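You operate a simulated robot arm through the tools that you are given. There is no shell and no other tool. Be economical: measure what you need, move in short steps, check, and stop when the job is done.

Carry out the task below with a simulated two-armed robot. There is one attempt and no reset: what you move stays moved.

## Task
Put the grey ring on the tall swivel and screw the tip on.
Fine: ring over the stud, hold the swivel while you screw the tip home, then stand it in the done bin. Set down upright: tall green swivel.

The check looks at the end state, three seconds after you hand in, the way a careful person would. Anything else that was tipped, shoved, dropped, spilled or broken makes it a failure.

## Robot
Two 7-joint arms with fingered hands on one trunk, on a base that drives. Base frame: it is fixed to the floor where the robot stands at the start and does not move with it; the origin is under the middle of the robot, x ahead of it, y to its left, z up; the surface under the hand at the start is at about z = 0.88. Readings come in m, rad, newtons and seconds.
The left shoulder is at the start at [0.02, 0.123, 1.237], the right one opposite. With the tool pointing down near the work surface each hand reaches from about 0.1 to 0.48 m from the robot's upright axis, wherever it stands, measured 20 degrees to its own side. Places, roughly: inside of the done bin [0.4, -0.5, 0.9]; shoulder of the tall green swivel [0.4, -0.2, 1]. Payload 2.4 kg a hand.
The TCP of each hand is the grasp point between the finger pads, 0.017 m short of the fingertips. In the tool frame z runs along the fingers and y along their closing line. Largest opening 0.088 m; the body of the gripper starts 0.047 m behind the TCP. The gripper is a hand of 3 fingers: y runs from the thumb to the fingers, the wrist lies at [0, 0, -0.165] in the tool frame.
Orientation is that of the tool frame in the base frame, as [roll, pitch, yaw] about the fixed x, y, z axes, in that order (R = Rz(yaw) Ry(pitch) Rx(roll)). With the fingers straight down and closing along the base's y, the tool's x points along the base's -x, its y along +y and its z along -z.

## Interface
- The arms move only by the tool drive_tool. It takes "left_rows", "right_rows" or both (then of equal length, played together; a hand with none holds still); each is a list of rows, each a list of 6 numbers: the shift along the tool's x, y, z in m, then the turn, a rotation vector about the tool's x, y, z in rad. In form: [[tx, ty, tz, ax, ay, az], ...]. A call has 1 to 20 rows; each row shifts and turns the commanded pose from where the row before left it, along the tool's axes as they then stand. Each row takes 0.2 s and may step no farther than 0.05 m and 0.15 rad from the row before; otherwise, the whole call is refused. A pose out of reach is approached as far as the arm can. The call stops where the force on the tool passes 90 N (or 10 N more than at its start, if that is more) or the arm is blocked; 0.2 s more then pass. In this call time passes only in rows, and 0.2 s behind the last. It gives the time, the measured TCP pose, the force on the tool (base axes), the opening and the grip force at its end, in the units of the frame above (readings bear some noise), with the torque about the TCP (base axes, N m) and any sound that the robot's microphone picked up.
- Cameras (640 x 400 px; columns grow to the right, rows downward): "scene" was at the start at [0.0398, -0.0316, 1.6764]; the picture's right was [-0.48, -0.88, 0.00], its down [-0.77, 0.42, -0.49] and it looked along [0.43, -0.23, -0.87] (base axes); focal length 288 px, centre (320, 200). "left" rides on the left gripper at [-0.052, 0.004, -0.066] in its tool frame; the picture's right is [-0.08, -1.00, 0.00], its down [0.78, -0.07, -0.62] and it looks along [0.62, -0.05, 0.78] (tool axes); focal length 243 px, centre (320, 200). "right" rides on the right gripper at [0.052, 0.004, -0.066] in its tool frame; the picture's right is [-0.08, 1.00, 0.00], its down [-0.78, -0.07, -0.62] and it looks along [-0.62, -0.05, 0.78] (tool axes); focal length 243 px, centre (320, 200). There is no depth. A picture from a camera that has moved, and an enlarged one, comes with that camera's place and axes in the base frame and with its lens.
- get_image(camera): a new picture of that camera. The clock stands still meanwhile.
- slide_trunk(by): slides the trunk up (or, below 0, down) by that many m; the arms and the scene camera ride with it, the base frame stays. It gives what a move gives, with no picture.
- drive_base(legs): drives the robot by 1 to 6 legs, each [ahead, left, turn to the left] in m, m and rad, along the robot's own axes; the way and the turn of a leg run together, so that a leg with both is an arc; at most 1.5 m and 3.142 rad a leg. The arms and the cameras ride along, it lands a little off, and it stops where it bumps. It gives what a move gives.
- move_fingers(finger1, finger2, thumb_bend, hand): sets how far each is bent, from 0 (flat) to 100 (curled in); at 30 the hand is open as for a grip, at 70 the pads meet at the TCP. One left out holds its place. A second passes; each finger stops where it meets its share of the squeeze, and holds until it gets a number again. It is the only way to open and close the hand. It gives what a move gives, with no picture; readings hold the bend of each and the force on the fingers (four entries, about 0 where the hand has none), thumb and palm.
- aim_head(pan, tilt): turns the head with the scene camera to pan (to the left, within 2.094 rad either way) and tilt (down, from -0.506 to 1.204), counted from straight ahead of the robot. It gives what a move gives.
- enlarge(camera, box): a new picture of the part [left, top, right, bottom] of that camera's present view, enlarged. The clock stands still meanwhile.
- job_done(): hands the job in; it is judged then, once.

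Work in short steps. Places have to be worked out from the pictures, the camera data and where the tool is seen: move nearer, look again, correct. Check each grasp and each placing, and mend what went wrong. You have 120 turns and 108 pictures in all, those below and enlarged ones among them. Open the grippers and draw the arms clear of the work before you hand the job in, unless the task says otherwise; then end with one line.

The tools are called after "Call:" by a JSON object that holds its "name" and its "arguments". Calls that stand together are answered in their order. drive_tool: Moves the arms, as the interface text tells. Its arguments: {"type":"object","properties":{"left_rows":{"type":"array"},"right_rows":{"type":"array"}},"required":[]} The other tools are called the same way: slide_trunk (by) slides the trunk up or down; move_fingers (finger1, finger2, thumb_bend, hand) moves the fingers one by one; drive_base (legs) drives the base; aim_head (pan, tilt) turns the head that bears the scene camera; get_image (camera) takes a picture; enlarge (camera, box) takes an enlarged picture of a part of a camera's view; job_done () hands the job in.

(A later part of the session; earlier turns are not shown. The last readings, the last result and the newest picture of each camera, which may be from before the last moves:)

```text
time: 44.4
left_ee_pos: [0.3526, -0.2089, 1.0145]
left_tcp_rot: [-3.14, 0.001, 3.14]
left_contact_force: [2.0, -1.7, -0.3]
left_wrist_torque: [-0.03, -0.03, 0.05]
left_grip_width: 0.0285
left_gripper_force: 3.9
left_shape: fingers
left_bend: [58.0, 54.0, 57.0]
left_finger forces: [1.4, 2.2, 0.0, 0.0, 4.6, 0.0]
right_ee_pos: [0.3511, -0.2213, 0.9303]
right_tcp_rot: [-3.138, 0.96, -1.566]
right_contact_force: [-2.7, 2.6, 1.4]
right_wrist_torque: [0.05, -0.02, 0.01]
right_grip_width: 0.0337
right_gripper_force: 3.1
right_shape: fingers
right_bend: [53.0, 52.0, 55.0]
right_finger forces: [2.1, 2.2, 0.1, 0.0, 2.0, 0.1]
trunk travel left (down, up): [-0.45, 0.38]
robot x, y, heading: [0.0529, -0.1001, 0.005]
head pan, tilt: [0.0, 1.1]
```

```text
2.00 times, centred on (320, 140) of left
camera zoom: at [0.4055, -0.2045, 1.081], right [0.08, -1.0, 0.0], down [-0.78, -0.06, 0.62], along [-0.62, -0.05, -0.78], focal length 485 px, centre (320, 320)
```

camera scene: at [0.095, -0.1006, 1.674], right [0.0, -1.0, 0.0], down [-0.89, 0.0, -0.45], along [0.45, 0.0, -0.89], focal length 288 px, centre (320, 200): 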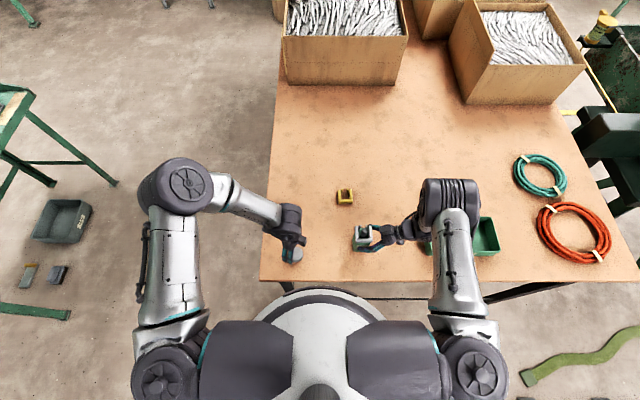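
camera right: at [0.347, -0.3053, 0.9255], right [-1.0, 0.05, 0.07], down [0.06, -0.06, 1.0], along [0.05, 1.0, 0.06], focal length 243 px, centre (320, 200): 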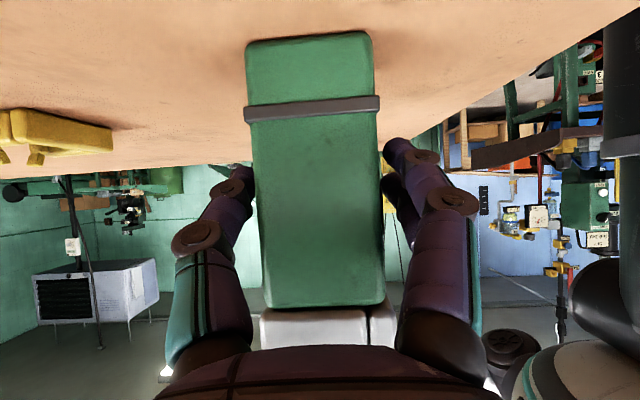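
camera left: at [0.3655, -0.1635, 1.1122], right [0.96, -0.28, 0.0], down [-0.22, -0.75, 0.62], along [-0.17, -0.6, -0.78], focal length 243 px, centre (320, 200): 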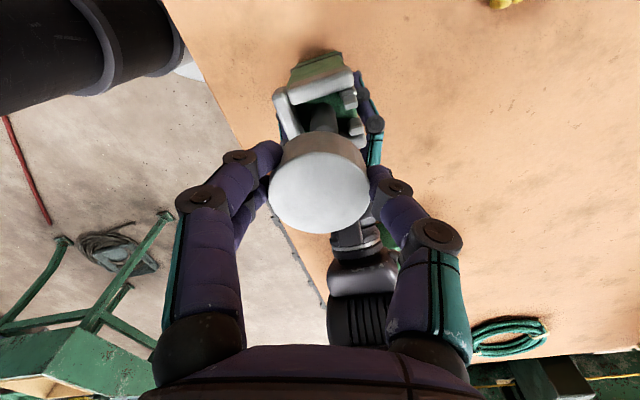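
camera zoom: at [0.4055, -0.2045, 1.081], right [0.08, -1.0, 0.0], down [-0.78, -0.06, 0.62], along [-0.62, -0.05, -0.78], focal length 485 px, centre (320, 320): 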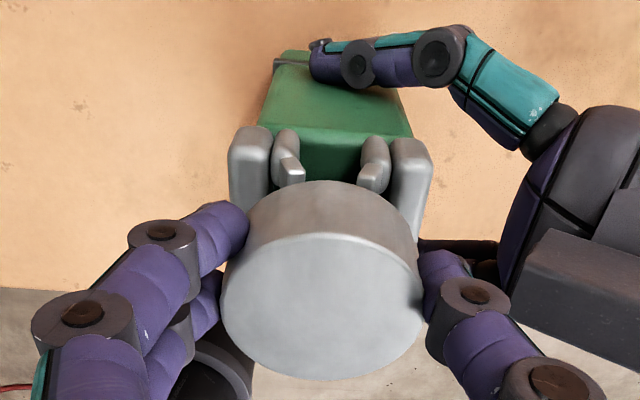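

The tip sits ~4.5 mm along tool +x from the TCP, so turning about the TCP swung it off axis (swivel pulled ~1 mm). I shift back to align over the stud and watch the forces.

Call:
{"name": "drive_tool", "arguments": {"left_rows": [[-0.0015, -0.001, 0, 0, 0, 0], [-0.0015, -0.001, 0, 0, 0, 0]]}}

Call:
{"name": "enlarge", "arguments": {"camera": "scene", "box": [335, 210, 391, 245]}}

```text
time: 45.0
left_ee_pos: [0.3556, -0.2111, 1.0143]
left_tcp_rot: [-3.141, 0.001, 3.141]
left_contact_force: [0.6, -0.5, -0.2]
left_wrist_torque: [0.01, -0.02, 0.0]
left_grip_width: 0.0281
left_gripper_force: 4.2
left_shape: fingers
left_bend: [57.0, 54.0, 57.0]
left_finger forces: [1.2, 2.6, 0.1, 0.1, 3.8, 0.0]
right_ee_pos: [0.3514, -0.2223, 0.9304]
right_tcp_rot: [-3.139, 0.959, -1.57]
right_contact_force: [-0.2, -0.2, 0.4]
right_wrist_torque: [0.05, 0.05, -0.03]
right_grip_width: 0.034
right_gripper_force: 2.8
right_shape: fingers
right_bend: [53.0, 53.0, 55.0]
right_finger forces: [1.4, 1.5, 0.0, 0.0, 2.8, 0.0]
trunk travel left (down, up): [-0.45, 0.38]
robot x, y, heading: [0.0519, -0.1022, -0.002]
head pan, tilt: [0.0, 1.1]
```

```text
11.43 times, centred on (363, 228) of scene
camera zoom: at [0.0951, -0.1007, 1.674], right [0.0, -1.0, 0.0], down [-0.89, 0.0, -0.45], along [0.45, 0.0, -0.89], focal length 3289 px, centre (-171, -114)
```

zoom: 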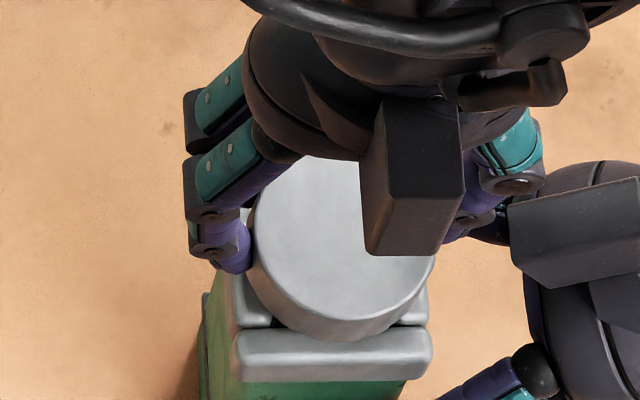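

Forces are gone: tip is coaxial and seems caught on the thread. Turn another 0.96 rad about the tip axis (with compensation), no feed, to sense the thread pull.

Call:
{"name": "drive_tool", "arguments": {"left_rows": [[0, -0.00054, 0, 0, 0, 0.12], [0, -0.00054, 0, 0, 0, 0.12], [0, -0.00054, 0, 0, 0, 0.12], [0, -0.00054, 0, 0, 0, 0.12], [0, -0.00054, 0, 0, 0, 0.12], [0, -0.00054, 0, 0, 0, 0.12], [0, -0.00054, 0, 0, 0, 0.12], [0, -0.00054, 0, 0, 0, 0.12]]}}

Call:
{"name": "enlarge", "arguments": {"camera": "scene", "box": [335, 210, 391, 245]}}

```text
time: 46.8
left_ee_pos: [0.3543, -0.2147, 1.0148]
left_tcp_rot: [-3.141, -0.001, 2.181]
left_contact_force: [0.5, -1.2, -0.6]
left_wrist_torque: [-0.03, 0.02, 0.0]
left_grip_width: 0.0281
left_gripper_force: 4.0
left_shape: fingers
left_bend: [57.0, 54.0, 57.0]
left_finger forces: [1.4, 2.5, 0.0, 0.0, 3.8, 0.1]
right_ee_pos: [0.3519, -0.2221, 0.9294]
right_tcp_rot: [-3.138, 0.961, -1.569]
right_contact_force: [-1.0, 2.3, 0.1]
right_wrist_torque: [0.03, -0.02, 0.05]
right_grip_width: 0.0338
right_gripper_force: 2.9
right_shape: fingers
right_bend: [53.0, 53.0, 55.0]
right_finger forces: [1.4, 1.5, 0.0, 0.0, 2.7, 0.1]
trunk travel left (down, up): [-0.45, 0.38]
robot x, y, heading: [0.0491, -0.1027, -0.001]
head pan, tilt: [0.0, 1.1]
```

```text
11.43 times, centred on (363, 228) of scene
camera zoom: at [0.095, -0.1007, 1.674], right [0.0, -1.0, 0.0], down [-0.89, 0.0, -0.45], along [0.45, 0.0, -0.89], focal length 3289 px, centre (-171, -114)
```

zoom: 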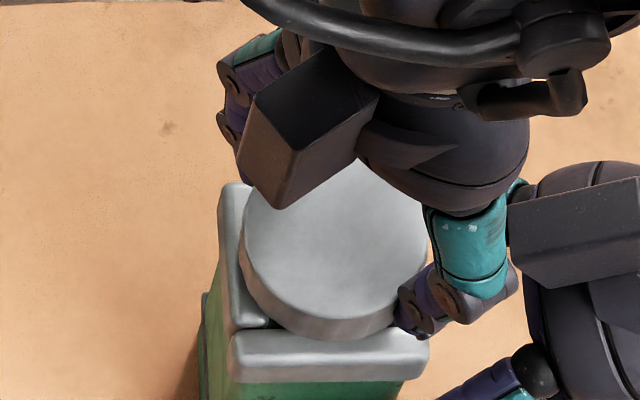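

Tip drifted ~2 mm to +y relative to the stud. Shift back and feed 1 mm down to probe.

Call:
{"name": "drive_tool", "arguments": {"left_rows": [[-0.0016, -0.0011, 0, 0, 0, 0], [0, 0, 0.001, 0, 0, 0], [0, 0, 0.001, 0, 0, 0]]}}

```text
time: 47.6
left_ee_pos: [0.3534, -0.2176, 1.0123]
left_tcp_rot: [3.141, 0.001, 2.182]
left_contact_force: [-0.2, 0.1, 0.0]
left_wrist_torque: [-0.03, 0.0, 0.0]
left_grip_width: 0.0282
left_gripper_force: 3.8
left_shape: fingers
left_bend: [57.0, 54.0, 57.0]
left_finger forces: [1.3, 2.7, 0.0, 0.0, 3.6, 0.0]
right_ee_pos: [0.3516, -0.2219, 0.9302]
right_tcp_rot: [-3.138, 0.959, -1.568]
right_contact_force: [0.0, 0.7, -0.2]
right_wrist_torque: [-0.01, -0.02, -0.01]
right_grip_width: 0.034
right_gripper_force: 2.7
right_shape: fingers
right_bend: [53.0, 53.0, 55.0]
right_finger forces: [1.4, 1.4, 0.0, 0.0, 2.9, 0.0]
trunk travel left (down, up): [-0.45, 0.38]
robot x, y, heading: [0.0496, -0.1038, 0.002]
head pan, tilt: [0.0, 1.1]
```

No force after 2 mm more: the tip is going down the stud. Keep probing down in 1 mm steps.

Call:
{"name": "drive_tool", "arguments": {"left_rows": [[0, 0, 0.001, 0, 0, 0], [0, 0, 0.001, 0, 0, 0]]}}

Call:
{"name": "enlarge", "arguments": {"camera": "scene", "box": [335, 210, 391, 245]}}

Call:
{"name": "enlarge", "arguments": {"camera": "left", "box": [240, 60, 400, 240]}}

```text
time: 48.2
left_ee_pos: [0.3553, -0.2164, 1.0105]
left_tcp_rot: [-3.14, 0.001, 2.182]
left_contact_force: [1.8, -0.3, 1.3]
left_wrist_torque: [0.02, -0.03, 0.05]
left_grip_width: 0.0283
left_gripper_force: 3.6
left_shape: fingers
left_bend: [57.0, 54.0, 57.0]
left_finger forces: [1.6, 2.6, 0.1, 0.0, 3.5, 0.0]
right_ee_pos: [0.3516, -0.2219, 0.9306]
right_tcp_rot: [-3.14, 0.959, -1.569]
right_contact_force: [-0.9, 0.7, -0.1]
right_wrist_torque: [-0.01, 0.0, 0.01]
right_grip_width: 0.034
right_gripper_force: 2.8
right_shape: fingers
right_bend: [53.0, 53.0, 55.0]
right_finger forces: [1.7, 1.8, 0.0, 0.1, 2.4, 0.1]
trunk travel left (down, up): [-0.45, 0.38]
robot x, y, heading: [0.0484, -0.1025, 0.003]
head pan, tilt: [0.0, 1.1]
```

```text
11.43 times, centred on (363, 228) of scene
camera zoom: at [0.095, -0.1007, 1.674], right [0.0, -1.0, 0.0], down [-0.89, 0.0, -0.45], along [0.45, 0.0, -0.89], focal length 3289 px, centre (-171, -114)
```

zoom: 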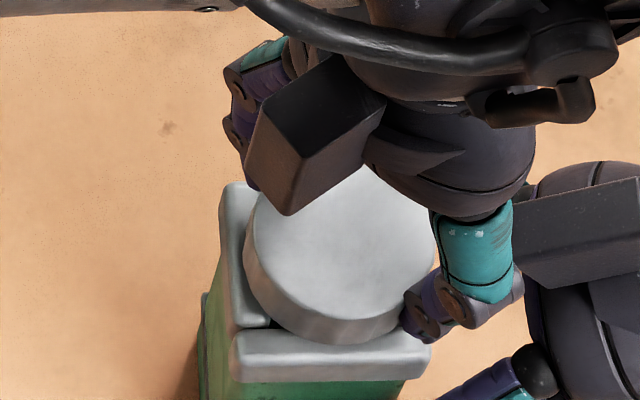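

```text
2.22 times, centred on (320, 150) of left
camera zoom: at [0.3886, -0.2565, 1.077], right [-0.77, -0.64, 0.0], down [-0.5, 0.6, 0.62], along [-0.4, 0.48, -0.78], focal length 539 px, centre (320, 311)
```

zoom: 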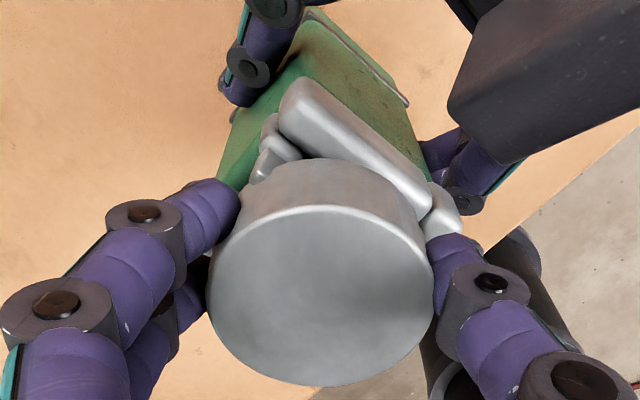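

Tip bottom ≈0.985, close to the ring. Now regrip: open, recentre the TCP on the stud axis, and rotate back for another bite.

Call:
{"name": "move_fingers", "arguments": {"hand": "left", "finger1": 43, "finger2": 43, "thumb_bend": 43}}

Call:
{"name": "drive_tool", "arguments": {"left_rows": [[0.005, -0.0002, 0, 0, 0, 0]]}}

Call:
{"name": "enlarge", "arguments": {"camera": "left", "box": [240, 60, 400, 240]}}

Call:
{"name": "enlarge", "arguments": {"camera": "scene", "box": [335, 210, 391, 245]}}

```text
time: 49.2
left_ee_pos: [0.3543, -0.2152, 1.0103]
left_tcp_rot: [3.141, 0.0, 2.181]
left_contact_force: [-1.2, 0.8, -0.6]
left_wrist_torque: [0.02, 0.01, -0.02]
left_grip_width: 0.0554
left_gripper_force: 0.0
left_shape: fingers
left_bend: [43.0, 43.0, 43.0]
left_finger forces: [0.0, 0.0, 0.0, 0.0, 0.0, 0.0]
right_ee_pos: [0.3523, -0.2233, 0.931]
right_tcp_rot: [-3.137, 0.96, -1.57]
right_contact_force: [-0.2, -0.2, -1.2]
right_wrist_torque: [-0.01, 0.05, 0.01]
right_grip_width: 0.0337
right_gripper_force: 3.6
right_shape: fingers
right_bend: [53.0, 53.0, 55.0]
right_finger forces: [1.3, 1.4, 0.0, 0.1, 3.0, 0.0]
trunk travel left (down, up): [-0.45, 0.38]
robot x, y, heading: [0.0477, -0.0985, 0.003]
head pan, tilt: [0.0, 1.1]
```

```text
time: 49.6
left_ee_pos: [0.3519, -0.2124, 1.01]
left_tcp_rot: [-3.142, 0.001, 2.182]
left_contact_force: [0.8, 0.0, 0.0]
left_wrist_torque: [0.0, 0.02, 0.03]
left_grip_width: 0.0554
left_gripper_force: 0.1
left_shape: fingers
left_bend: [43.0, 43.0, 43.0]
left_finger forces: [0.0, 0.0, 0.0, 0.0, 0.1, 0.0]
right_ee_pos: [0.3508, -0.2233, 0.9314]
right_tcp_rot: [-3.14, 0.962, -1.569]
right_contact_force: [-0.5, 0.3, -0.2]
right_wrist_torque: [0.0, -0.01, 0.0]
right_grip_width: 0.034
right_gripper_force: 2.9
right_shape: fingers
right_bend: [53.0, 53.0, 55.0]
right_finger forces: [1.4, 1.4, 0.0, 0.0, 2.9, 0.1]
trunk travel left (down, up): [-0.45, 0.38]
robot x, y, heading: [0.0477, -0.1006, -0.006]
head pan, tilt: [0.0, 1.1]
```

```text
2.22 times, centred on (320, 150) of left
camera zoom: at [0.3857, -0.2521, 1.0769], right [-0.77, -0.64, 0.0], down [-0.5, 0.6, 0.62], along [-0.4, 0.48, -0.78], focal length 539 px, centre (320, 311)
```

zoom: 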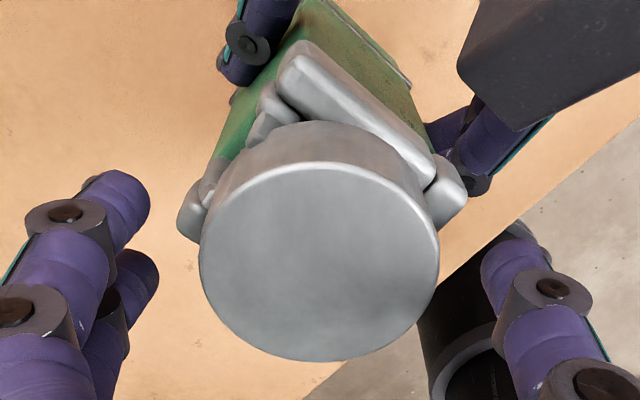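

```text
11.43 times, centred on (363, 228) of scene
camera zoom: at [0.0951, -0.1006, 1.674], right [0.0, -1.0, 0.0], down [-0.89, 0.0, -0.45], along [0.45, 0.0, -0.89], focal length 3289 px, centre (-171, -114)
```

zoom: 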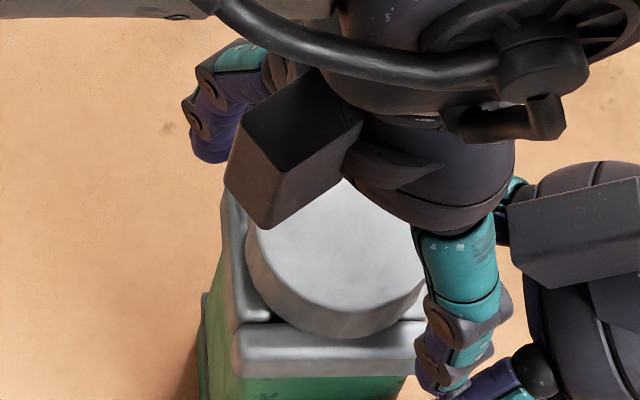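

Tip stays put, centred with the TCP now. Rotate the open hand back 2.25 rad.

Call:
{"name": "drive_tool", "arguments": {"left_rows": [[0, 0, 0, 0, 0, -0.15], [0, 0, 0, 0, 0, -0.15], [0, 0, 0, 0, 0, -0.15], [0, 0, 0, 0, 0, -0.15], [0, 0, 0, 0, 0, -0.15], [0, 0, 0, 0, 0, -0.15], [0, 0, 0, 0, 0, -0.15], [0, 0, 0, 0, 0, -0.15], [0, 0, 0, 0, 0, -0.15], [0, 0, 0, 0, 0, -0.15], [0, 0, 0, 0, 0, -0.15], [0, 0, 0, 0, 0, -0.15], [0, 0, 0, 0, 0, -0.15], [0, 0, 0, 0, 0, -0.15], [0, 0, 0, 0, 0, -0.15]]}}

Call:
{"name": "enlarge", "arguments": {"camera": "left", "box": [220, 60, 420, 240]}}

Call:
{"name": "enlarge", "arguments": {"camera": "scene", "box": [325, 200, 405, 250]}}

```text
time: 52.8
left_ee_pos: [0.3511, -0.2135, 1.0112]
left_tcp_rot: [3.14, -0.001, -1.851]
left_contact_force: [0.8, -0.3, -0.1]
left_wrist_torque: [-0.02, 0.01, 0.0]
left_grip_width: 0.0555
left_gripper_force: 0.1
left_shape: fingers
left_bend: [43.0, 43.0, 43.0]
left_finger forces: [0.0, 0.0, 0.0, 0.0, 0.1, 0.0]
right_ee_pos: [0.351, -0.2217, 0.9308]
right_tcp_rot: [-3.139, 0.959, -1.568]
right_contact_force: [-0.1, -0.5, 0.3]
right_wrist_torque: [-0.02, -0.01, 0.0]
right_grip_width: 0.0338
right_gripper_force: 2.6
right_shape: fingers
right_bend: [53.0, 53.0, 55.0]
right_finger forces: [1.3, 1.4, 0.0, 0.0, 2.9, 0.1]
trunk travel left (down, up): [-0.45, 0.38]
robot x, y, heading: [0.0464, -0.0996, 0.004]
head pan, tilt: [0.0, 1.1]
```

```text
2.22 times, centred on (320, 150) of left
camera zoom: at [0.3621, -0.1612, 1.0768], right [0.98, -0.19, 0.0], down [-0.15, -0.77, 0.62], along [-0.12, -0.61, -0.78], focal length 539 px, centre (320, 311)
```

zoom: 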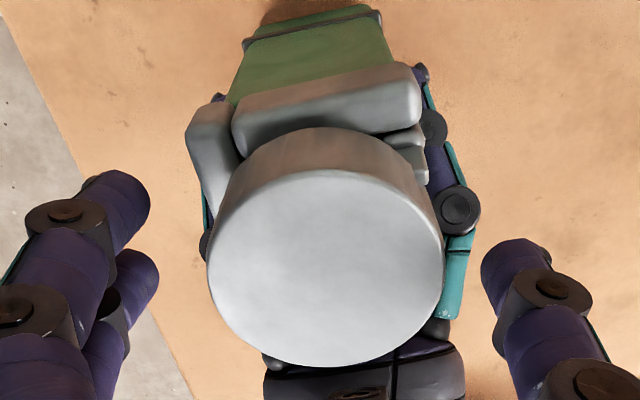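

```text
8.00 times, centred on (365, 225) of scene
camera zoom: at [0.0951, -0.1007, 1.674], right [0.0, -1.0, 0.0], down [-0.89, 0.0, -0.45], along [0.45, 0.0, -0.89], focal length 2302 px, centre (-40, 0)
```

zoom: 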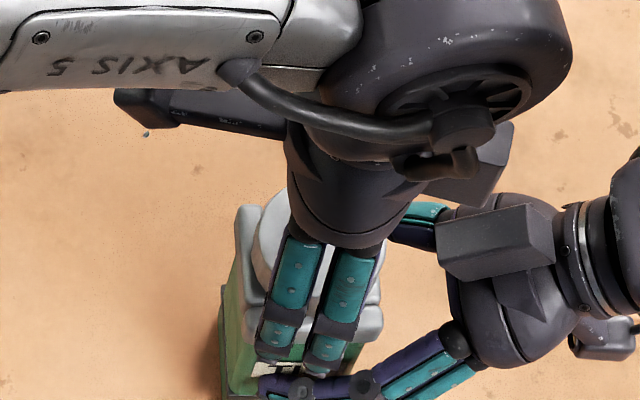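

Centred well. Close and screw clockwise 1.2 rad, watching forces.

Call:
{"name": "move_fingers", "arguments": {"hand": "left", "finger1": 60, "finger2": 60, "thumb_bend": 60}}

Call:
{"name": "drive_tool", "arguments": {"left_rows": [[0, 0, 0, 0, 0, 0.12], [0, 0, 0, 0, 0, 0.12], [0, 0, 0, 0, 0, 0.12], [0, 0, 0, 0, 0, 0.12], [0, 0, 0, 0, 0, 0.12], [0, 0, 0, 0, 0, 0.12], [0, 0, 0, 0, 0, 0.12], [0, 0, 0, 0, 0, 0.12], [0, 0, 0, 0, 0, 0.12], [0, 0, 0, 0, 0, 0.12]]}}

Call:
{"name": "enlarge", "arguments": {"camera": "scene", "box": [325, 200, 405, 250]}}

```text
time: 53.8
left_ee_pos: [0.3507, -0.2118, 1.0114]
left_tcp_rot: [-3.141, -0.001, -1.852]
left_contact_force: [0.3, 0.3, -0.3]
left_wrist_torque: [-0.01, 0.02, -0.01]
left_grip_width: 0.031
left_gripper_force: 3.8
left_shape: fingers
left_bend: [55.0, 55.0, 56.0]
left_finger forces: [1.7, 2.0, 0.1, 0.1, 4.3, 0.0]
right_ee_pos: [0.3516, -0.223, 0.9304]
right_tcp_rot: [-3.139, 0.959, -1.57]
right_contact_force: [-0.6, -0.1, -0.1]
right_wrist_torque: [-0.02, 0.02, 0.0]
right_grip_width: 0.0338
right_gripper_force: 3.5
right_shape: fingers
right_bend: [53.0, 53.0, 55.0]
right_finger forces: [1.6, 1.7, 0.0, 0.0, 2.6, 0.0]
trunk travel left (down, up): [-0.45, 0.38]
robot x, y, heading: [0.0446, -0.0979, -0.0]
head pan, tilt: [0.0, 1.1]
```

```text
time: 56.0
left_ee_pos: [0.351, -0.2111, 1.0119]
left_tcp_rot: [-3.141, 0.003, -3.055]
left_contact_force: [0.0, 0.0, -1.4]
left_wrist_torque: [0.01, -0.01, 0.03]
left_grip_width: 0.0312
left_gripper_force: 3.5
left_shape: fingers
left_bend: [55.0, 55.0, 56.0]
left_finger forces: [1.8, 2.1, 0.0, 0.1, 4.4, 0.1]
right_ee_pos: [0.3524, -0.2232, 0.9314]
right_tcp_rot: [-3.137, 0.961, -1.568]
right_contact_force: [0.1, 0.0, 0.5]
right_wrist_torque: [0.04, 0.0, -0.02]
right_grip_width: 0.0336
right_gripper_force: 2.6
right_shape: fingers
right_bend: [53.0, 53.0, 55.0]
right_finger forces: [1.8, 1.7, 0.0, 0.0, 2.6, 0.1]
trunk travel left (down, up): [-0.45, 0.38]
robot x, y, heading: [0.0451, -0.1019, 0.005]
head pan, tilt: [0.0, 1.1]
```

```text
8.00 times, centred on (365, 225) of scene
camera zoom: at [0.095, -0.1007, 1.674], right [0.0, -1.0, 0.0], down [-0.89, 0.0, -0.45], along [0.45, 0.0, -0.89], focal length 2302 px, centre (-40, 0)
```

zoom: 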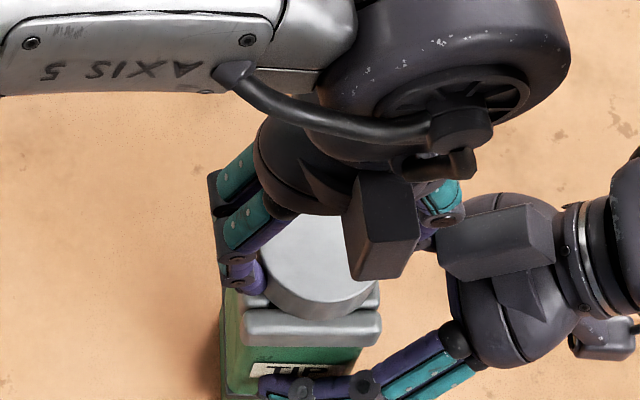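

Fz went to -1.4 N: the thread is pulling the tip down. Continue turning 1.2 rad with a little feed.

Call:
{"name": "drive_tool", "arguments": {"left_rows": [[0, 0, 0.0003, 0, 0, 0.12], [0, 0, 0.0003, 0, 0, 0.12], [0, 0, 0.0002, 0, 0, 0.12], [0, 0, 0.0002, 0, 0, 0.12], [0, 0, 0.0001, 0, 0, 0.12], [0, 0, 0.0001, 0, 0, 0.12], [0, 0, 0.0001, 0, 0, 0.12], [0, 0, 0, 0, 0, 0.12], [0, 0, 0, 0, 0, 0.12], [0, 0, 0, 0, 0, 0.12]]}}

Call:
{"name": "enlarge", "arguments": {"camera": "scene", "box": [335, 210, 391, 245]}}

```text
time: 58.2
left_ee_pos: [0.3513, -0.2115, 1.0093]
left_tcp_rot: [3.141, -0.001, 2.025]
left_contact_force: [1.5, -0.1, 0.1]
left_wrist_torque: [0.01, -0.05, 0.04]
left_grip_width: 0.031
left_gripper_force: 3.8
left_shape: fingers
left_bend: [55.0, 55.0, 56.0]
left_finger forces: [2.3, 2.3, 0.0, 0.0, 4.1, 0.0]
right_ee_pos: [0.3521, -0.223, 0.9307]
right_tcp_rot: [-3.14, 0.96, -1.57]
right_contact_force: [-0.6, -0.7, 0.7]
right_wrist_torque: [0.04, -0.03, 0.0]
right_grip_width: 0.0335
right_gripper_force: 2.8
right_shape: fingers
right_bend: [53.0, 53.0, 55.0]
right_finger forces: [1.8, 1.6, 0.1, 0.0, 2.6, 0.0]
trunk travel left (down, up): [-0.45, 0.38]
robot x, y, heading: [0.0484, -0.0997, 0.001]
head pan, tilt: [0.0, 1.1]
```

```text
11.43 times, centred on (363, 228) of scene
camera zoom: at [0.095, -0.1007, 1.674], right [0.0, -1.0, 0.0], down [-0.89, 0.0, -0.45], along [0.45, 0.0, -0.89], focal length 3289 px, centre (-171, -114)
```

zoom: 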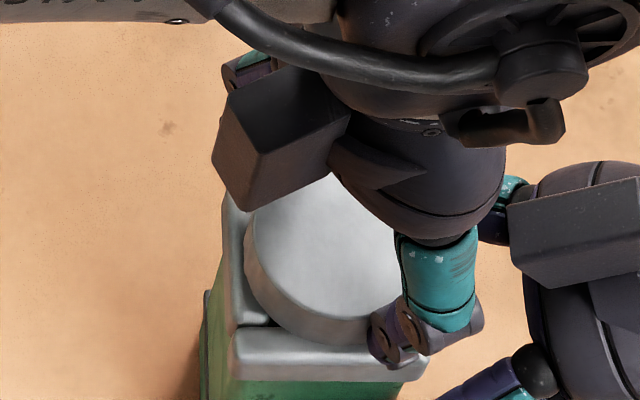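

Good progress (~1.4 mm per 2.4 rad). Next bite: open, turn back, regrip, screw again.

Call:
{"name": "move_fingers", "arguments": {"hand": "left", "finger1": 43, "finger2": 43, "thumb_bend": 43}}

Call:
{"name": "drive_tool", "arguments": {"left_rows": [[0, 0, 0, 0, 0, -0.15], [0, 0, 0, 0, 0, -0.15], [0, 0, 0, 0, 0, -0.15], [0, 0, 0, 0, 0, -0.15], [0, 0, 0, 0, 0, -0.15], [0, 0, 0, 0, 0, -0.15], [0, 0, 0, 0, 0, -0.15], [0, 0, 0, 0, 0, -0.15], [0, 0, 0, 0, 0, -0.15], [0, 0, 0, 0, 0, -0.15], [0, 0, 0, 0, 0, -0.15], [0, 0, 0, 0, 0, -0.15], [0, 0, 0, 0, 0, -0.15], [0, 0, 0, 0, 0, -0.15], [0, 0, 0, 0, 0, -0.15], [0, 0, 0, 0, 0, -0.15]]}}

Call:
{"name": "enlarge", "arguments": {"camera": "left", "box": [220, 60, 420, 240]}}

```text
time: 59.2
left_ee_pos: [0.352, -0.2112, 1.0097]
left_tcp_rot: [-3.141, 0.0, 2.027]
left_contact_force: [0.2, 0.8, 0.3]
left_wrist_torque: [0.0, -0.02, -0.01]
left_grip_width: 0.0553
left_gripper_force: 0.0
left_shape: fingers
left_bend: [43.0, 43.0, 43.0]
left_finger forces: [0.1, 0.0, 0.0, 0.1, 0.1, 0.0]
right_ee_pos: [0.3511, -0.2224, 0.9296]
right_tcp_rot: [-3.137, 0.959, -1.568]
right_contact_force: [1.4, -0.6, -0.1]
right_wrist_torque: [0.01, 0.01, -0.03]
right_grip_width: 0.0339
right_gripper_force: 2.9
right_shape: fingers
right_bend: [53.0, 53.0, 54.0]
right_finger forces: [1.3, 1.3, 0.0, 0.1, 3.0, 0.0]
trunk travel left (down, up): [-0.45, 0.38]
robot x, y, heading: [0.0496, -0.0951, 0.004]
head pan, tilt: [0.0, 1.1]
```

```text
time: 62.6
left_ee_pos: [0.3514, -0.2131, 1.0097]
left_tcp_rot: [3.141, 0.0, -1.851]
left_contact_force: [0.2, -0.2, 0.8]
left_wrist_torque: [0.0, -0.02, -0.02]
left_grip_width: 0.0552
left_gripper_force: 0.1
left_shape: fingers
left_bend: [43.0, 43.0, 43.0]
left_finger forces: [0.0, 0.0, 0.0, 0.1, 0.1, 0.1]
right_ee_pos: [0.3512, -0.2222, 0.9313]
right_tcp_rot: [-3.138, 0.96, -1.57]
right_contact_force: [0.1, 0.4, -0.5]
right_wrist_torque: [-0.02, 0.02, -0.01]
right_grip_width: 0.0339
right_gripper_force: 2.8
right_shape: fingers
right_bend: [53.0, 53.0, 54.0]
right_finger forces: [1.4, 1.3, 0.0, 0.0, 2.8, 0.0]
trunk travel left (down, up): [-0.45, 0.38]
robot x, y, heading: [0.0505, -0.1, 0.005]
head pan, tilt: [0.0, 1.1]
```

```text
2.22 times, centred on (320, 150) of left
camera zoom: at [0.3619, -0.1611, 1.0757], right [0.98, -0.2, 0.0], down [-0.15, -0.77, 0.62], along [-0.12, -0.61, -0.78], focal length 539 px, centre (320, 311)
```

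zoom: 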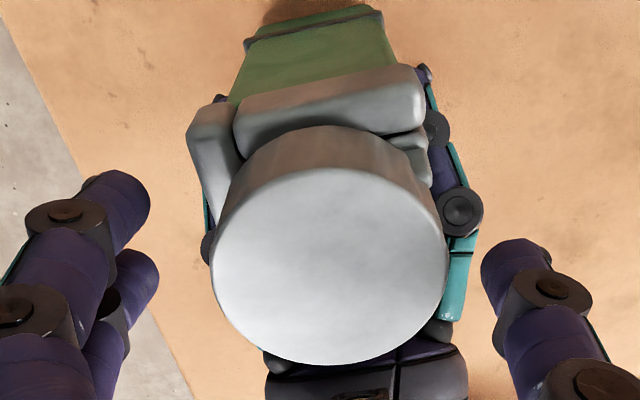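

Tip still centred (about 1 mm to image right). Nudge, grip and screw 2.4 rad with feed.

Call:
{"name": "drive_tool", "arguments": {"left_rows": [[0, -0.001, 0, 0, 0, 0]]}}

Call:
{"name": "move_fingers", "arguments": {"hand": "left", "finger1": 60, "finger2": 60, "thumb_bend": 60}}

Call:
{"name": "drive_tool", "arguments": {"left_rows": [[0, 0, 5e-05, 0, 0, 0.12], [0, 0, 5e-05, 0, 0, 0.12], [0, 0, 5e-05, 0, 0, 0.12], [0, 0, 5e-05, 0, 0, 0.12], [0, 0, 5e-05, 0, 0, 0.12], [0, 0, 5e-05, 0, 0, 0.12], [0, 0, 5e-05, 0, 0, 0.12], [0, 0, 5e-05, 0, 0, 0.12], [0, 0, 5e-05, 0, 0, 0.12], [0, 0, 5e-05, 0, 0, 0.12]]}}

Call:
{"name": "drive_tool", "arguments": {"left_rows": [[0, 0, 0.0001, 0, 0, 0.12], [0, 0, 0.0001, 0, 0, 0.12], [0, 0, 0.0001, 0, 0, 0.12], [0, 0, 0.0001, 0, 0, 0.12], [0, 0, 0.0001, 0, 0, 0.12], [0, 0, 0.0001, 0, 0, 0.12], [0, 0, 0.0001, 0, 0, 0.12], [0, 0, 0, 0, 0, 0.12], [0, 0, 0, 0, 0, 0.12], [0, 0, 0, 0, 0, 0.12]]}}

```text
time: 63.0
left_ee_pos: [0.3517, -0.2131, 1.0102]
left_tcp_rot: [3.141, 0.0, -1.855]
left_contact_force: [-0.4, -0.1, 0.4]
left_wrist_torque: [0.0, -0.03, 0.01]
left_grip_width: 0.0552
left_gripper_force: 0.0
left_shape: fingers
left_bend: [43.0, 43.0, 43.0]
left_finger forces: [0.1, 0.2, 0.1, 0.1, 0.0, 0.0]
right_ee_pos: [0.3523, -0.221, 0.9314]
right_tcp_rot: [-3.138, 0.96, -1.569]
right_contact_force: [1.1, 0.0, 0.1]
right_wrist_torque: [-0.02, 0.01, 0.01]
right_grip_width: 0.0337
right_gripper_force: 3.3
right_shape: fingers
right_bend: [53.0, 53.0, 54.0]
right_finger forces: [1.4, 1.4, 0.1, 0.0, 2.8, 0.0]
trunk travel left (down, up): [-0.45, 0.38]
robot x, y, heading: [0.0527, -0.099, 0.004]
head pan, tilt: [0.0, 1.1]
```

```text
time: 64.0
left_ee_pos: [0.351, -0.2123, 1.01]
left_tcp_rot: [-3.141, 0.002, -1.856]
left_contact_force: [-0.1, -0.3, 0.1]
left_wrist_torque: [0.01, -0.01, 0.05]
left_grip_width: 0.0309
left_gripper_force: 4.2
left_shape: fingers
left_bend: [55.0, 55.0, 56.0]
left_finger forces: [2.0, 2.1, 0.0, 0.1, 4.1, 0.0]
right_ee_pos: [0.3528, -0.2228, 0.9309]
right_tcp_rot: [-3.137, 0.959, -1.568]
right_contact_force: [-0.3, -0.7, -0.8]
right_wrist_torque: [0.01, -0.03, -0.01]
right_grip_width: 0.0338
right_gripper_force: 3.0
right_shape: fingers
right_bend: [53.0, 53.0, 55.0]
right_finger forces: [1.4, 1.4, 0.0, 0.0, 2.8, 0.1]
trunk travel left (down, up): [-0.45, 0.38]
robot x, y, heading: [0.0495, -0.1018, -0.005]
head pan, tilt: [0.0, 1.1]
```

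```text
time: 66.2
left_ee_pos: [0.3524, -0.2115, 1.0077]
left_tcp_rot: [-3.14, 0.002, -3.056]
left_contact_force: [1.0, 0.2, 0.7]
left_wrist_torque: [0.01, 0.0, 0.09]
left_grip_width: 0.0307
left_gripper_force: 4.3
left_shape: fingers
left_bend: [55.0, 55.0, 56.0]
left_finger forces: [1.9, 2.3, 0.0, 0.0, 4.2, 0.0]
right_ee_pos: [0.3515, -0.2222, 0.931]
right_tcp_rot: [-3.138, 0.959, -1.57]
right_contact_force: [0.5, 0.0, -0.6]
right_wrist_torque: [-0.04, 0.03, -0.02]
right_grip_width: 0.0339
right_gripper_force: 2.4
right_shape: fingers
right_bend: [53.0, 53.0, 55.0]
right_finger forces: [1.6, 1.2, 0.0, 0.0, 2.9, 0.0]
trunk travel left (down, up): [-0.45, 0.38]
robot x, y, heading: [0.0503, -0.0982, 0.007]
head pan, tilt: [0.0, 1.1]
```

```text
time: 68.4
left_ee_pos: [0.3513, -0.2128, 1.0089]
left_tcp_rot: [-3.141, 0.0, 2.025]
left_contact_force: [0.9, 0.8, 0.0]
left_wrist_torque: [0.02, 0.01, 0.05]
left_grip_width: 0.0312
left_gripper_force: 4.5
left_shape: fingers
left_bend: [55.0, 55.0, 56.0]
left_finger forces: [2.1, 2.4, 0.0, 0.0, 4.2, 0.0]
right_ee_pos: [0.3514, -0.2223, 0.9304]
right_tcp_rot: [-3.139, 0.959, -1.569]
right_contact_force: [-0.1, -0.2, 0.6]
right_wrist_torque: [0.02, 0.05, -0.05]
right_grip_width: 0.0338
right_gripper_force: 2.7
right_shape: fingers
right_bend: [53.0, 53.0, 55.0]
right_finger forces: [1.7, 1.5, 0.0, 0.1, 2.8, 0.2]
trunk travel left (down, up): [-0.45, 0.38]
robot x, y, heading: [0.0484, -0.1022, 0.004]
head pan, tilt: [0.0, 1.1]
```

Torque about the axis has risen (0.05-0.09), no more downward pull - possibly nearly home. Open, raise the left hand and inspect the gap.

Call:
{"name": "move_fingers", "arguments": {"hand": "left", "finger1": 43, "finger2": 43, "thumb_bend": 43}}

Call:
{"name": "drive_tool", "arguments": {"left_rows": [[0, 0, -0.04, 0, 0, -0.15], [0, 0, -0.04, 0, 0, -0.15], [0, 0, 0, 0, 0, -0.15], [0, 0, 0, 0, 0, -0.15], [0, 0, 0, 0, 0, -0.15], [0, 0, 0, 0, 0, -0.15], [0, 0, 0, 0, 0, -0.15], [0, 0, 0, 0, 0, -0.15], [0, 0, 0, 0, 0, -0.15], [0, 0, 0, 0, 0, -0.15], [0, 0, 0, 0, 0, -0.15], [0, 0, 0, 0, 0, -0.15], [0, 0, 0, 0, 0, -0.15], [0, 0, 0, 0, 0, -0.15], [0, 0, 0, 0, 0, -0.15], [0, 0, 0, 0, 0, -0.15]]}}

Call:
{"name": "enlarge", "arguments": {"camera": "scene", "box": [335, 210, 391, 245]}}

Call:
{"name": "enlarge", "arguments": {"camera": "left", "box": [240, 30, 400, 150]}}

```text
time: 69.4
left_ee_pos: [0.3519, -0.2132, 1.0073]
left_tcp_rot: [-3.141, 0.001, 2.025]
left_contact_force: [-0.4, -0.3, 0.4]
left_wrist_torque: [0.01, -0.02, 0.02]
left_grip_width: 0.0553
left_gripper_force: 0.0
left_shape: fingers
left_bend: [43.0, 43.0, 43.0]
left_finger forces: [0.1, 0.0, 0.0, 0.0, 0.0, 0.0]
right_ee_pos: [0.3513, -0.2229, 0.9305]
right_tcp_rot: [-3.138, 0.961, -1.57]
right_contact_force: [0.1, 0.3, 0.1]
right_wrist_torque: [0.0, 0.05, -0.02]
right_grip_width: 0.0338
right_gripper_force: 3.0
right_shape: fingers
right_bend: [53.0, 53.0, 54.0]
right_finger forces: [1.4, 1.4, 0.1, 0.0, 2.9, 0.1]
trunk travel left (down, up): [-0.45, 0.38]
robot x, y, heading: [0.0515, -0.1013, 0.001]
head pan, tilt: [0.0, 1.1]
```

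```text
time: 72.8
left_ee_pos: [0.3518, -0.2108, 1.0874]
left_tcp_rot: [-3.14, 0.0, -1.855]
left_contact_force: [-0.8, 0.0, 1.1]
left_wrist_torque: [0.0, 0.0, 0.0]
left_grip_width: 0.0554
left_gripper_force: 0.2
left_shape: fingers
left_bend: [43.0, 43.0, 43.0]
left_finger forces: [0.0, 0.0, 0.0, 0.0, 0.0, 0.0]
right_ee_pos: [0.3519, -0.222, 0.9318]
right_tcp_rot: [-3.139, 0.961, -1.568]
right_contact_force: [0.3, -0.5, -0.5]
right_wrist_torque: [0.0, -0.05, 0.02]
right_grip_width: 0.0338
right_gripper_force: 2.6
right_shape: fingers
right_bend: [53.0, 53.0, 54.0]
right_finger forces: [1.3, 1.4, 0.0, 0.0, 2.9, 0.1]
trunk travel left (down, up): [-0.45, 0.38]
robot x, y, heading: [0.0504, -0.0971, 0.001]
head pan, tilt: [0.0, 1.1]
```

```text
11.43 times, centred on (363, 228) of scene
camera zoom: at [0.095, -0.1007, 1.674], right [0.0, -1.0, 0.0], down [-0.89, 0.0, -0.45], along [0.45, 0.0, -0.89], focal length 3289 px, centre (-171, -114)
```

zoom: 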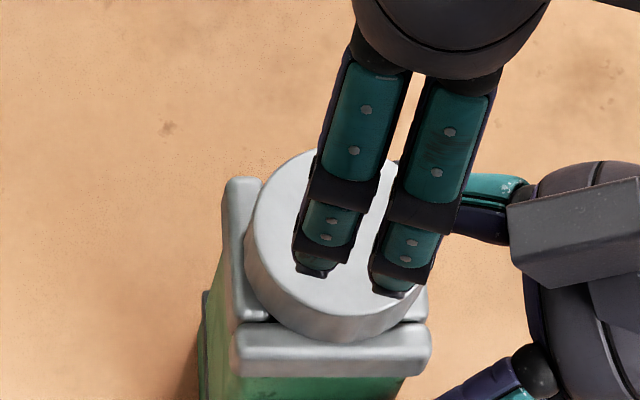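

```text
3.33 times, centred on (320, 90) of left
camera zoom: at [0.3632, -0.1611, 1.1538], right [0.98, -0.2, 0.0], down [-0.16, -0.77, 0.62], along [-0.12, -0.61, -0.78], focal length 809 px, centre (320, 567)
```

zoom: 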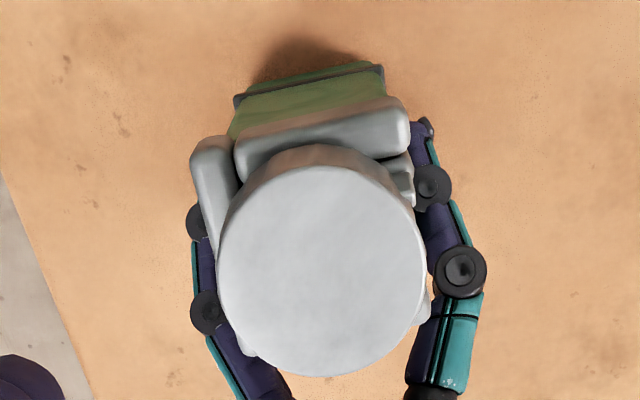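

I want a low side view of the tip/ring gap: move the left hand to +y, lower, and tilt its camera towards horizontal.

Call:
{"name": "drive_tool", "arguments": {"left_rows": [[-0.03, 0.0086, 0, 0, 0, 0], [-0.032, 0.0086, 0, 0, 0, 0], [0, 0, 0, 0, 0.14, 0], [0, 0, 0, 0, 0.14, 0], [0, 0, 0, 0, 0.14, 0], [0, 0, 0, 0, 0.14, 0], [0, 0, 0, 0, 0.14, 0], [-0.026, 0, 0.03, 0, 0, 0], [-0.026, 0, 0.03, 0, 0, 0]]}}

Call:
{"name": "get_image", "arguments": {"camera": "left"}}

```text
time: 74.8
left_ee_pos: [0.3552, -0.1472, 1.0094]
left_tcp_rot: [-3.139, -0.7, -1.858]
left_contact_force: [-0.1, -0.8, 0.2]
left_wrist_torque: [-0.02, 0.02, 0.0]
left_grip_width: 0.0552
left_gripper_force: 0.1
left_shape: fingers
left_bend: [43.0, 43.0, 43.0]
left_finger forces: [0.0, 0.0, 0.0, 0.0, 0.1, 0.0]
right_ee_pos: [0.3507, -0.2214, 0.9302]
right_tcp_rot: [-3.139, 0.959, -1.569]
right_contact_force: [0.6, -0.2, 0.5]
right_wrist_torque: [0.01, 0.0, -0.02]
right_grip_width: 0.0338
right_gripper_force: 3.1
right_shape: fingers
right_bend: [53.0, 53.0, 55.0]
right_finger forces: [1.5, 1.5, 0.0, 0.0, 2.9, 0.1]
trunk travel left (down, up): [-0.45, 0.38]
robot x, y, heading: [0.0498, -0.1021, 0.002]
head pan, tilt: [0.0, 1.1]
```

```text
36 pictures are left
camera left: at [0.3742, -0.0672, 1.0258], right [0.97, -0.22, -0.05], down [0.01, -0.21, 0.98], along [-0.23, -0.95, -0.2], focal length 243 px, centre (320, 200)
```

left: 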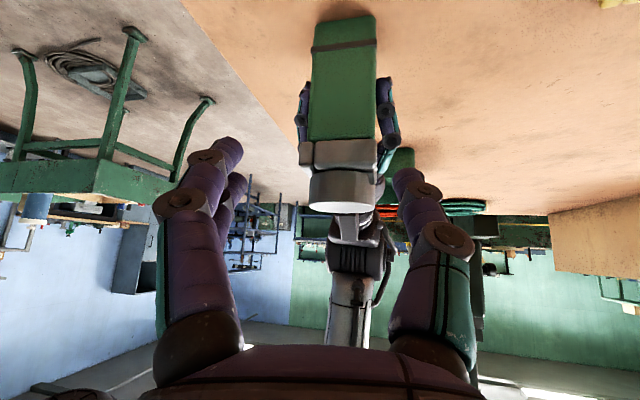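

Call:
{"name": "enlarge", "arguments": {"camera": "left", "box": [290, 120, 400, 230]}}

```text
3.64 times, centred on (345, 175) of left
camera zoom: at [0.3742, -0.0672, 1.0258], right [0.97, -0.22, -0.05], down [0.01, -0.21, 0.98], along [-0.23, -0.95, -0.2], focal length 882 px, centre (229, 291)
```

zoom: 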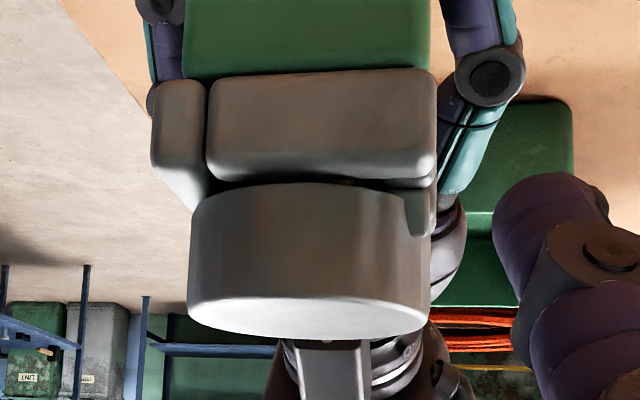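

The tip is nearly against the ring (gap ≲1 mm, tab beside the rim). Return for another tightening bite.

Call:
{"name": "drive_tool", "arguments": {"left_rows": [[0.026, 0, -0.03, 0, 0, 0], [0.026, 0, -0.03, 0, 0, 0], [0, 0, 0, 0, -0.14, 0], [0, 0, 0, 0, -0.14, 0], [0, 0, 0, 0, -0.14, 0], [0, 0, 0, 0, -0.14, 0], [0, 0, 0, 0, -0.14, 0], [0.032, -0.0086, 0, 0, 0, 0], [0.03, -0.0086, 0, 0, 0, 0], [0, 0, 0.03, 0, 0, 0], [0, 0, 0.02, 0, 0, 0]]}}

Call:
{"name": "enlarge", "arguments": {"camera": "left", "box": [220, 40, 420, 220]}}

```text
time: 77.2
left_ee_pos: [0.3526, -0.2134, 1.037]
left_tcp_rot: [-3.14, -0.001, -1.859]
left_contact_force: [-0.1, -0.4, 0.3]
left_wrist_torque: [0.03, -0.04, 0.02]
left_grip_width: 0.0553
left_gripper_force: 0.0
left_shape: fingers
left_bend: [43.0, 43.0, 43.0]
left_finger forces: [0.0, 0.0, 0.1, 0.0, 0.1, 0.0]
right_ee_pos: [0.3522, -0.2232, 0.9302]
right_tcp_rot: [-3.138, 0.959, -1.567]
right_contact_force: [-0.4, -1.0, 0.4]
right_wrist_torque: [0.04, -0.01, 0.02]
right_grip_width: 0.0342
right_gripper_force: 3.1
right_shape: fingers
right_bend: [53.0, 53.0, 55.0]
right_finger forces: [1.5, 1.5, 0.1, 0.0, 2.8, 0.0]
trunk travel left (down, up): [-0.45, 0.38]
robot x, y, heading: [0.0481, -0.0973, 0.005]
head pan, tilt: [0.0, 1.1]
```

```text
2.22 times, centred on (320, 130) of left
camera zoom: at [0.3638, -0.1616, 1.1033], right [0.98, -0.2, 0.0], down [-0.16, -0.77, 0.62], along [-0.12, -0.61, -0.78], focal length 539 px, centre (320, 356)
```

zoom: 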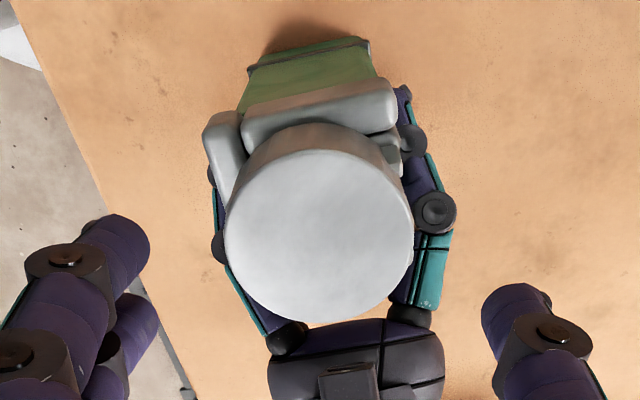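

Centred. Descend to z≈1.007, grip and tighten in two halves, reading torque.

Call:
{"name": "drive_tool", "arguments": {"left_rows": [[0, 0, 0.02, 0, 0, 0], [0, 0, 0.0095, 0, 0, 0]]}}

Call:
{"name": "move_fingers", "arguments": {"hand": "left", "finger1": 62, "finger2": 62, "thumb_bend": 62}}

Call:
{"name": "drive_tool", "arguments": {"left_rows": [[0, 0, 0, 0, 0, 0.12], [0, 0, 0, 0, 0, 0.12], [0, 0, 0, 0, 0, 0.12], [0, 0, 0, 0, 0, 0.12], [0, 0, 0, 0, 0, 0.12], [0, 0, 0, 0, 0, 0.12], [0, 0, 0, 0, 0, 0.12], [0, 0, 0, 0, 0, 0.12]]}}

Call:
{"name": "drive_tool", "arguments": {"left_rows": [[0, 0, 0, 0, 0, 0.12], [0, 0, 0, 0, 0, 0.12], [0, 0, 0, 0, 0, 0.12], [0, 0, 0, 0, 0, 0.12], [0, 0, 0, 0, 0, 0.12], [0, 0, 0, 0, 0, 0.12], [0, 0, 0, 0, 0, 0.12], [0, 0, 0, 0, 0, 0.12]]}}

Call:
{"name": "drive_tool", "arguments": {"left_rows": [[0, 0, 0, 0, 0, 0.12], [0, 0, 0, 0, 0, 0.12], [0, 0, 0, 0, 0, 0.12], [0, 0, 0, 0, 0, 0.12]]}}

```text
time: 77.8
left_ee_pos: [0.3517, -0.2126, 1.0075]
left_tcp_rot: [-3.142, 0.001, -1.858]
left_contact_force: [0.3, 0.1, -0.3]
left_wrist_torque: [-0.02, -0.01, -0.03]
left_grip_width: 0.0553
left_gripper_force: 0.1
left_shape: fingers
left_bend: [43.0, 43.0, 43.0]
left_finger forces: [0.0, 0.1, 0.0, 0.0, 0.0, 0.0]
right_ee_pos: [0.3521, -0.2216, 0.9308]
right_tcp_rot: [-3.137, 0.961, -1.568]
right_contact_force: [-0.4, -0.3, 0.0]
right_wrist_torque: [-0.03, 0.04, 0.02]
right_grip_width: 0.034
right_gripper_force: 2.5
right_shape: fingers
right_bend: [53.0, 53.0, 55.0]
right_finger forces: [1.5, 1.4, 0.0, 0.0, 2.8, 0.0]
trunk travel left (down, up): [-0.45, 0.38]
robot x, y, heading: [0.0466, -0.1013, 0.004]
head pan, tilt: [0.0, 1.1]
```

```text
time: 78.8
left_ee_pos: [0.3524, -0.2126, 1.0076]
left_tcp_rot: [-3.139, 0.0, -1.858]
left_contact_force: [-1.1, 1.0, 0.1]
left_wrist_torque: [0.0, -0.02, -0.02]
left_grip_width: 0.0309
left_gripper_force: 5.3
left_shape: fingers
left_bend: [55.0, 55.0, 57.0]
left_finger forces: [2.9, 2.8, 0.1, 0.0, 5.2, 0.1]
right_ee_pos: [0.3512, -0.2231, 0.9304]
right_tcp_rot: [-3.138, 0.96, -1.568]
right_contact_force: [0.2, -0.3, -0.6]
right_wrist_torque: [-0.02, 0.02, 0.02]
right_grip_width: 0.0337
right_gripper_force: 3.1
right_shape: fingers
right_bend: [53.0, 53.0, 55.0]
right_finger forces: [1.5, 1.6, 0.1, 0.1, 2.7, 0.0]
trunk travel left (down, up): [-0.45, 0.38]
robot x, y, heading: [0.0507, -0.1, 0.002]
head pan, tilt: [0.0, 1.1]
```

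```text
time: 80.6
left_ee_pos: [0.3513, -0.2131, 1.0085]
left_tcp_rot: [3.141, 0.001, -2.821]
left_contact_force: [-3.7, 0.6, 3.2]
left_wrist_torque: [0.04, 0.06, 0.11]
left_grip_width: 0.0301
left_gripper_force: 4.6
left_shape: fingers
left_bend: [55.0, 60.0, 59.0]
left_finger forces: [4.1, 2.2, 0.0, 0.1, 2.8, 0.0]
right_ee_pos: [0.3523, -0.2228, 0.9312]
right_tcp_rot: [-3.137, 0.961, -1.568]
right_contact_force: [3.0, -1.0, 1.6]
right_wrist_torque: [0.02, 0.04, -0.18]
right_grip_width: 0.0379
right_gripper_force: 4.4
right_shape: fingers
right_bend: [53.0, 56.0, 53.0]
right_finger forces: [1.8, 0.5, 0.1, 0.1, 6.1, 0.1]
trunk travel left (down, up): [-0.45, 0.38]
robot x, y, heading: [0.0499, -0.1003, -0.001]
head pan, tilt: [0.0, 1.1]
```

```text
time: 82.4
left_ee_pos: [0.3533, -0.2123, 1.0081]
left_tcp_rot: [3.141, 0.0, 2.501]
left_contact_force: [-3.2, 5.8, 9.1]
left_wrist_torque: [0.27, -0.09, 0.17]
left_grip_width: 0.0213
left_gripper_force: 6.5
left_shape: fingers
left_bend: [59.0, 63.0, 62.0]
left_finger forces: [12.7, 0.2, 0.0, 0.0, 0.1, 0.1]
right_ee_pos: [0.3512, -0.2231, 0.9295]
right_tcp_rot: [-3.138, 0.961, -1.568]
right_contact_force: [6.1, -7.0, -0.6]
right_wrist_torque: [-0.01, 0.13, -0.21]
right_grip_width: 0.0388
right_gripper_force: 5.3
right_shape: fingers
right_bend: [54.0, 57.0, 52.0]
right_finger forces: [2.0, 0.0, 0.0, 0.0, 9.2, 0.0]
trunk travel left (down, up): [-0.45, 0.38]
robot x, y, heading: [0.0476, -0.0984, 0.0]
head pan, tilt: [0.0, 1.1]
```

```text
time: 83.4
left_ee_pos: [0.3523, -0.213, 1.0075]
left_tcp_rot: [3.141, 0.002, 2.021]
left_contact_force: [-1.1, 7.2, 4.9]
left_wrist_torque: [0.1, -0.1, 0.17]
left_grip_width: 0.017
left_gripper_force: 4.2
left_shape: fingers
left_bend: [62.0, 62.0, 62.0]
left_finger forces: [7.5, 0.1, 0.0, 0.0, 0.0, 0.0]
right_ee_pos: [0.3513, -0.2209, 0.9302]
right_tcp_rot: [-3.141, 0.963, -1.567]
right_contact_force: [1.8, -7.9, -7.2]
right_wrist_torque: [0.37, 0.2, -0.12]
right_grip_width: 0.0381
right_gripper_force: 8.0
right_shape: fingers
right_bend: [51.0, 55.0, 55.0]
right_finger forces: [1.8, 1.3, 0.1, 0.1, 13.8, 0.0]
trunk travel left (down, up): [-0.45, 0.38]
robot x, y, heading: [0.051, -0.102, 0.0]
head pan, tilt: [0.0, 1.1]
```

It came up hard (home) and the grip slipped, pushing the swivel. Stop and look at the state.

Call:
{"name": "enlarge", "arguments": {"camera": "scene", "box": [315, 190, 411, 250]}}

Call:
{"name": "get_image", "arguments": {"camera": "left"}}

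Call:
{"name": "get_image", "arguments": {"camera": "right"}}

```text
6.67 times, centred on (363, 220) of scene
camera zoom: at [0.0951, -0.1006, 1.6739], right [0.0, -1.0, 0.0], down [-0.89, 0.0, -0.45], along [0.45, 0.0, -0.89], focal length 1919 px, centre (33, 67)
```

zoom: 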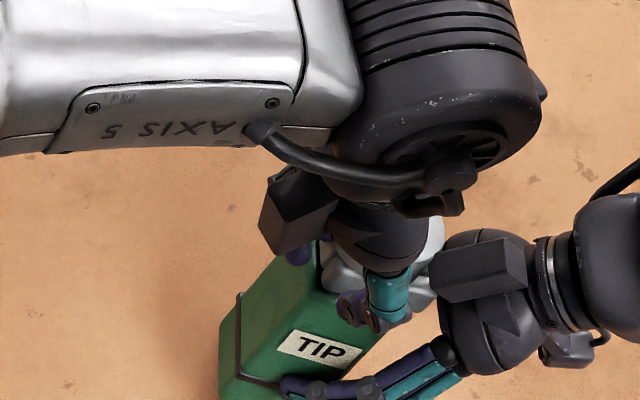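

```text
32 pictures are left
camera left: at [0.3795, -0.2578, 1.074], right [-0.86, -0.51, 0.0], down [-0.4, 0.68, 0.62], along [-0.32, 0.53, -0.78], focal length 243 px, centre (320, 200)
```

left: 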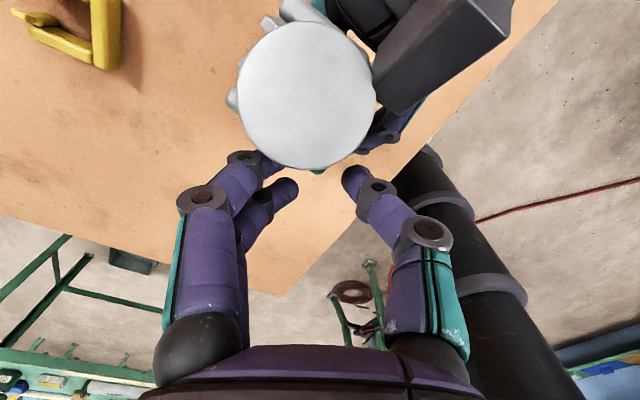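

```text
31 pictures are left
camera right: at [0.3465, -0.3046, 0.9251], right [-1.0, 0.05, 0.07], down [0.07, -0.06, 1.0], along [0.05, 1.0, 0.06], focal length 243 px, centre (320, 200)
```

right: 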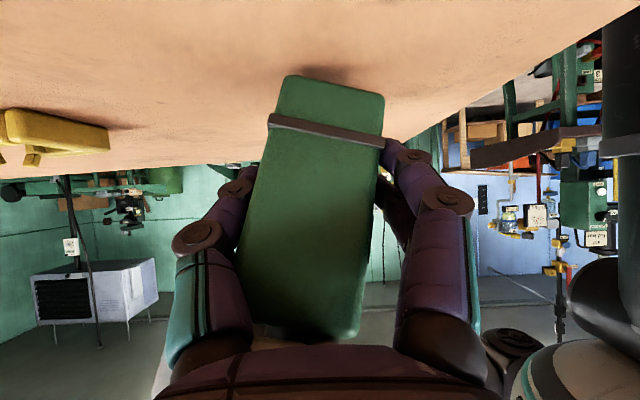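

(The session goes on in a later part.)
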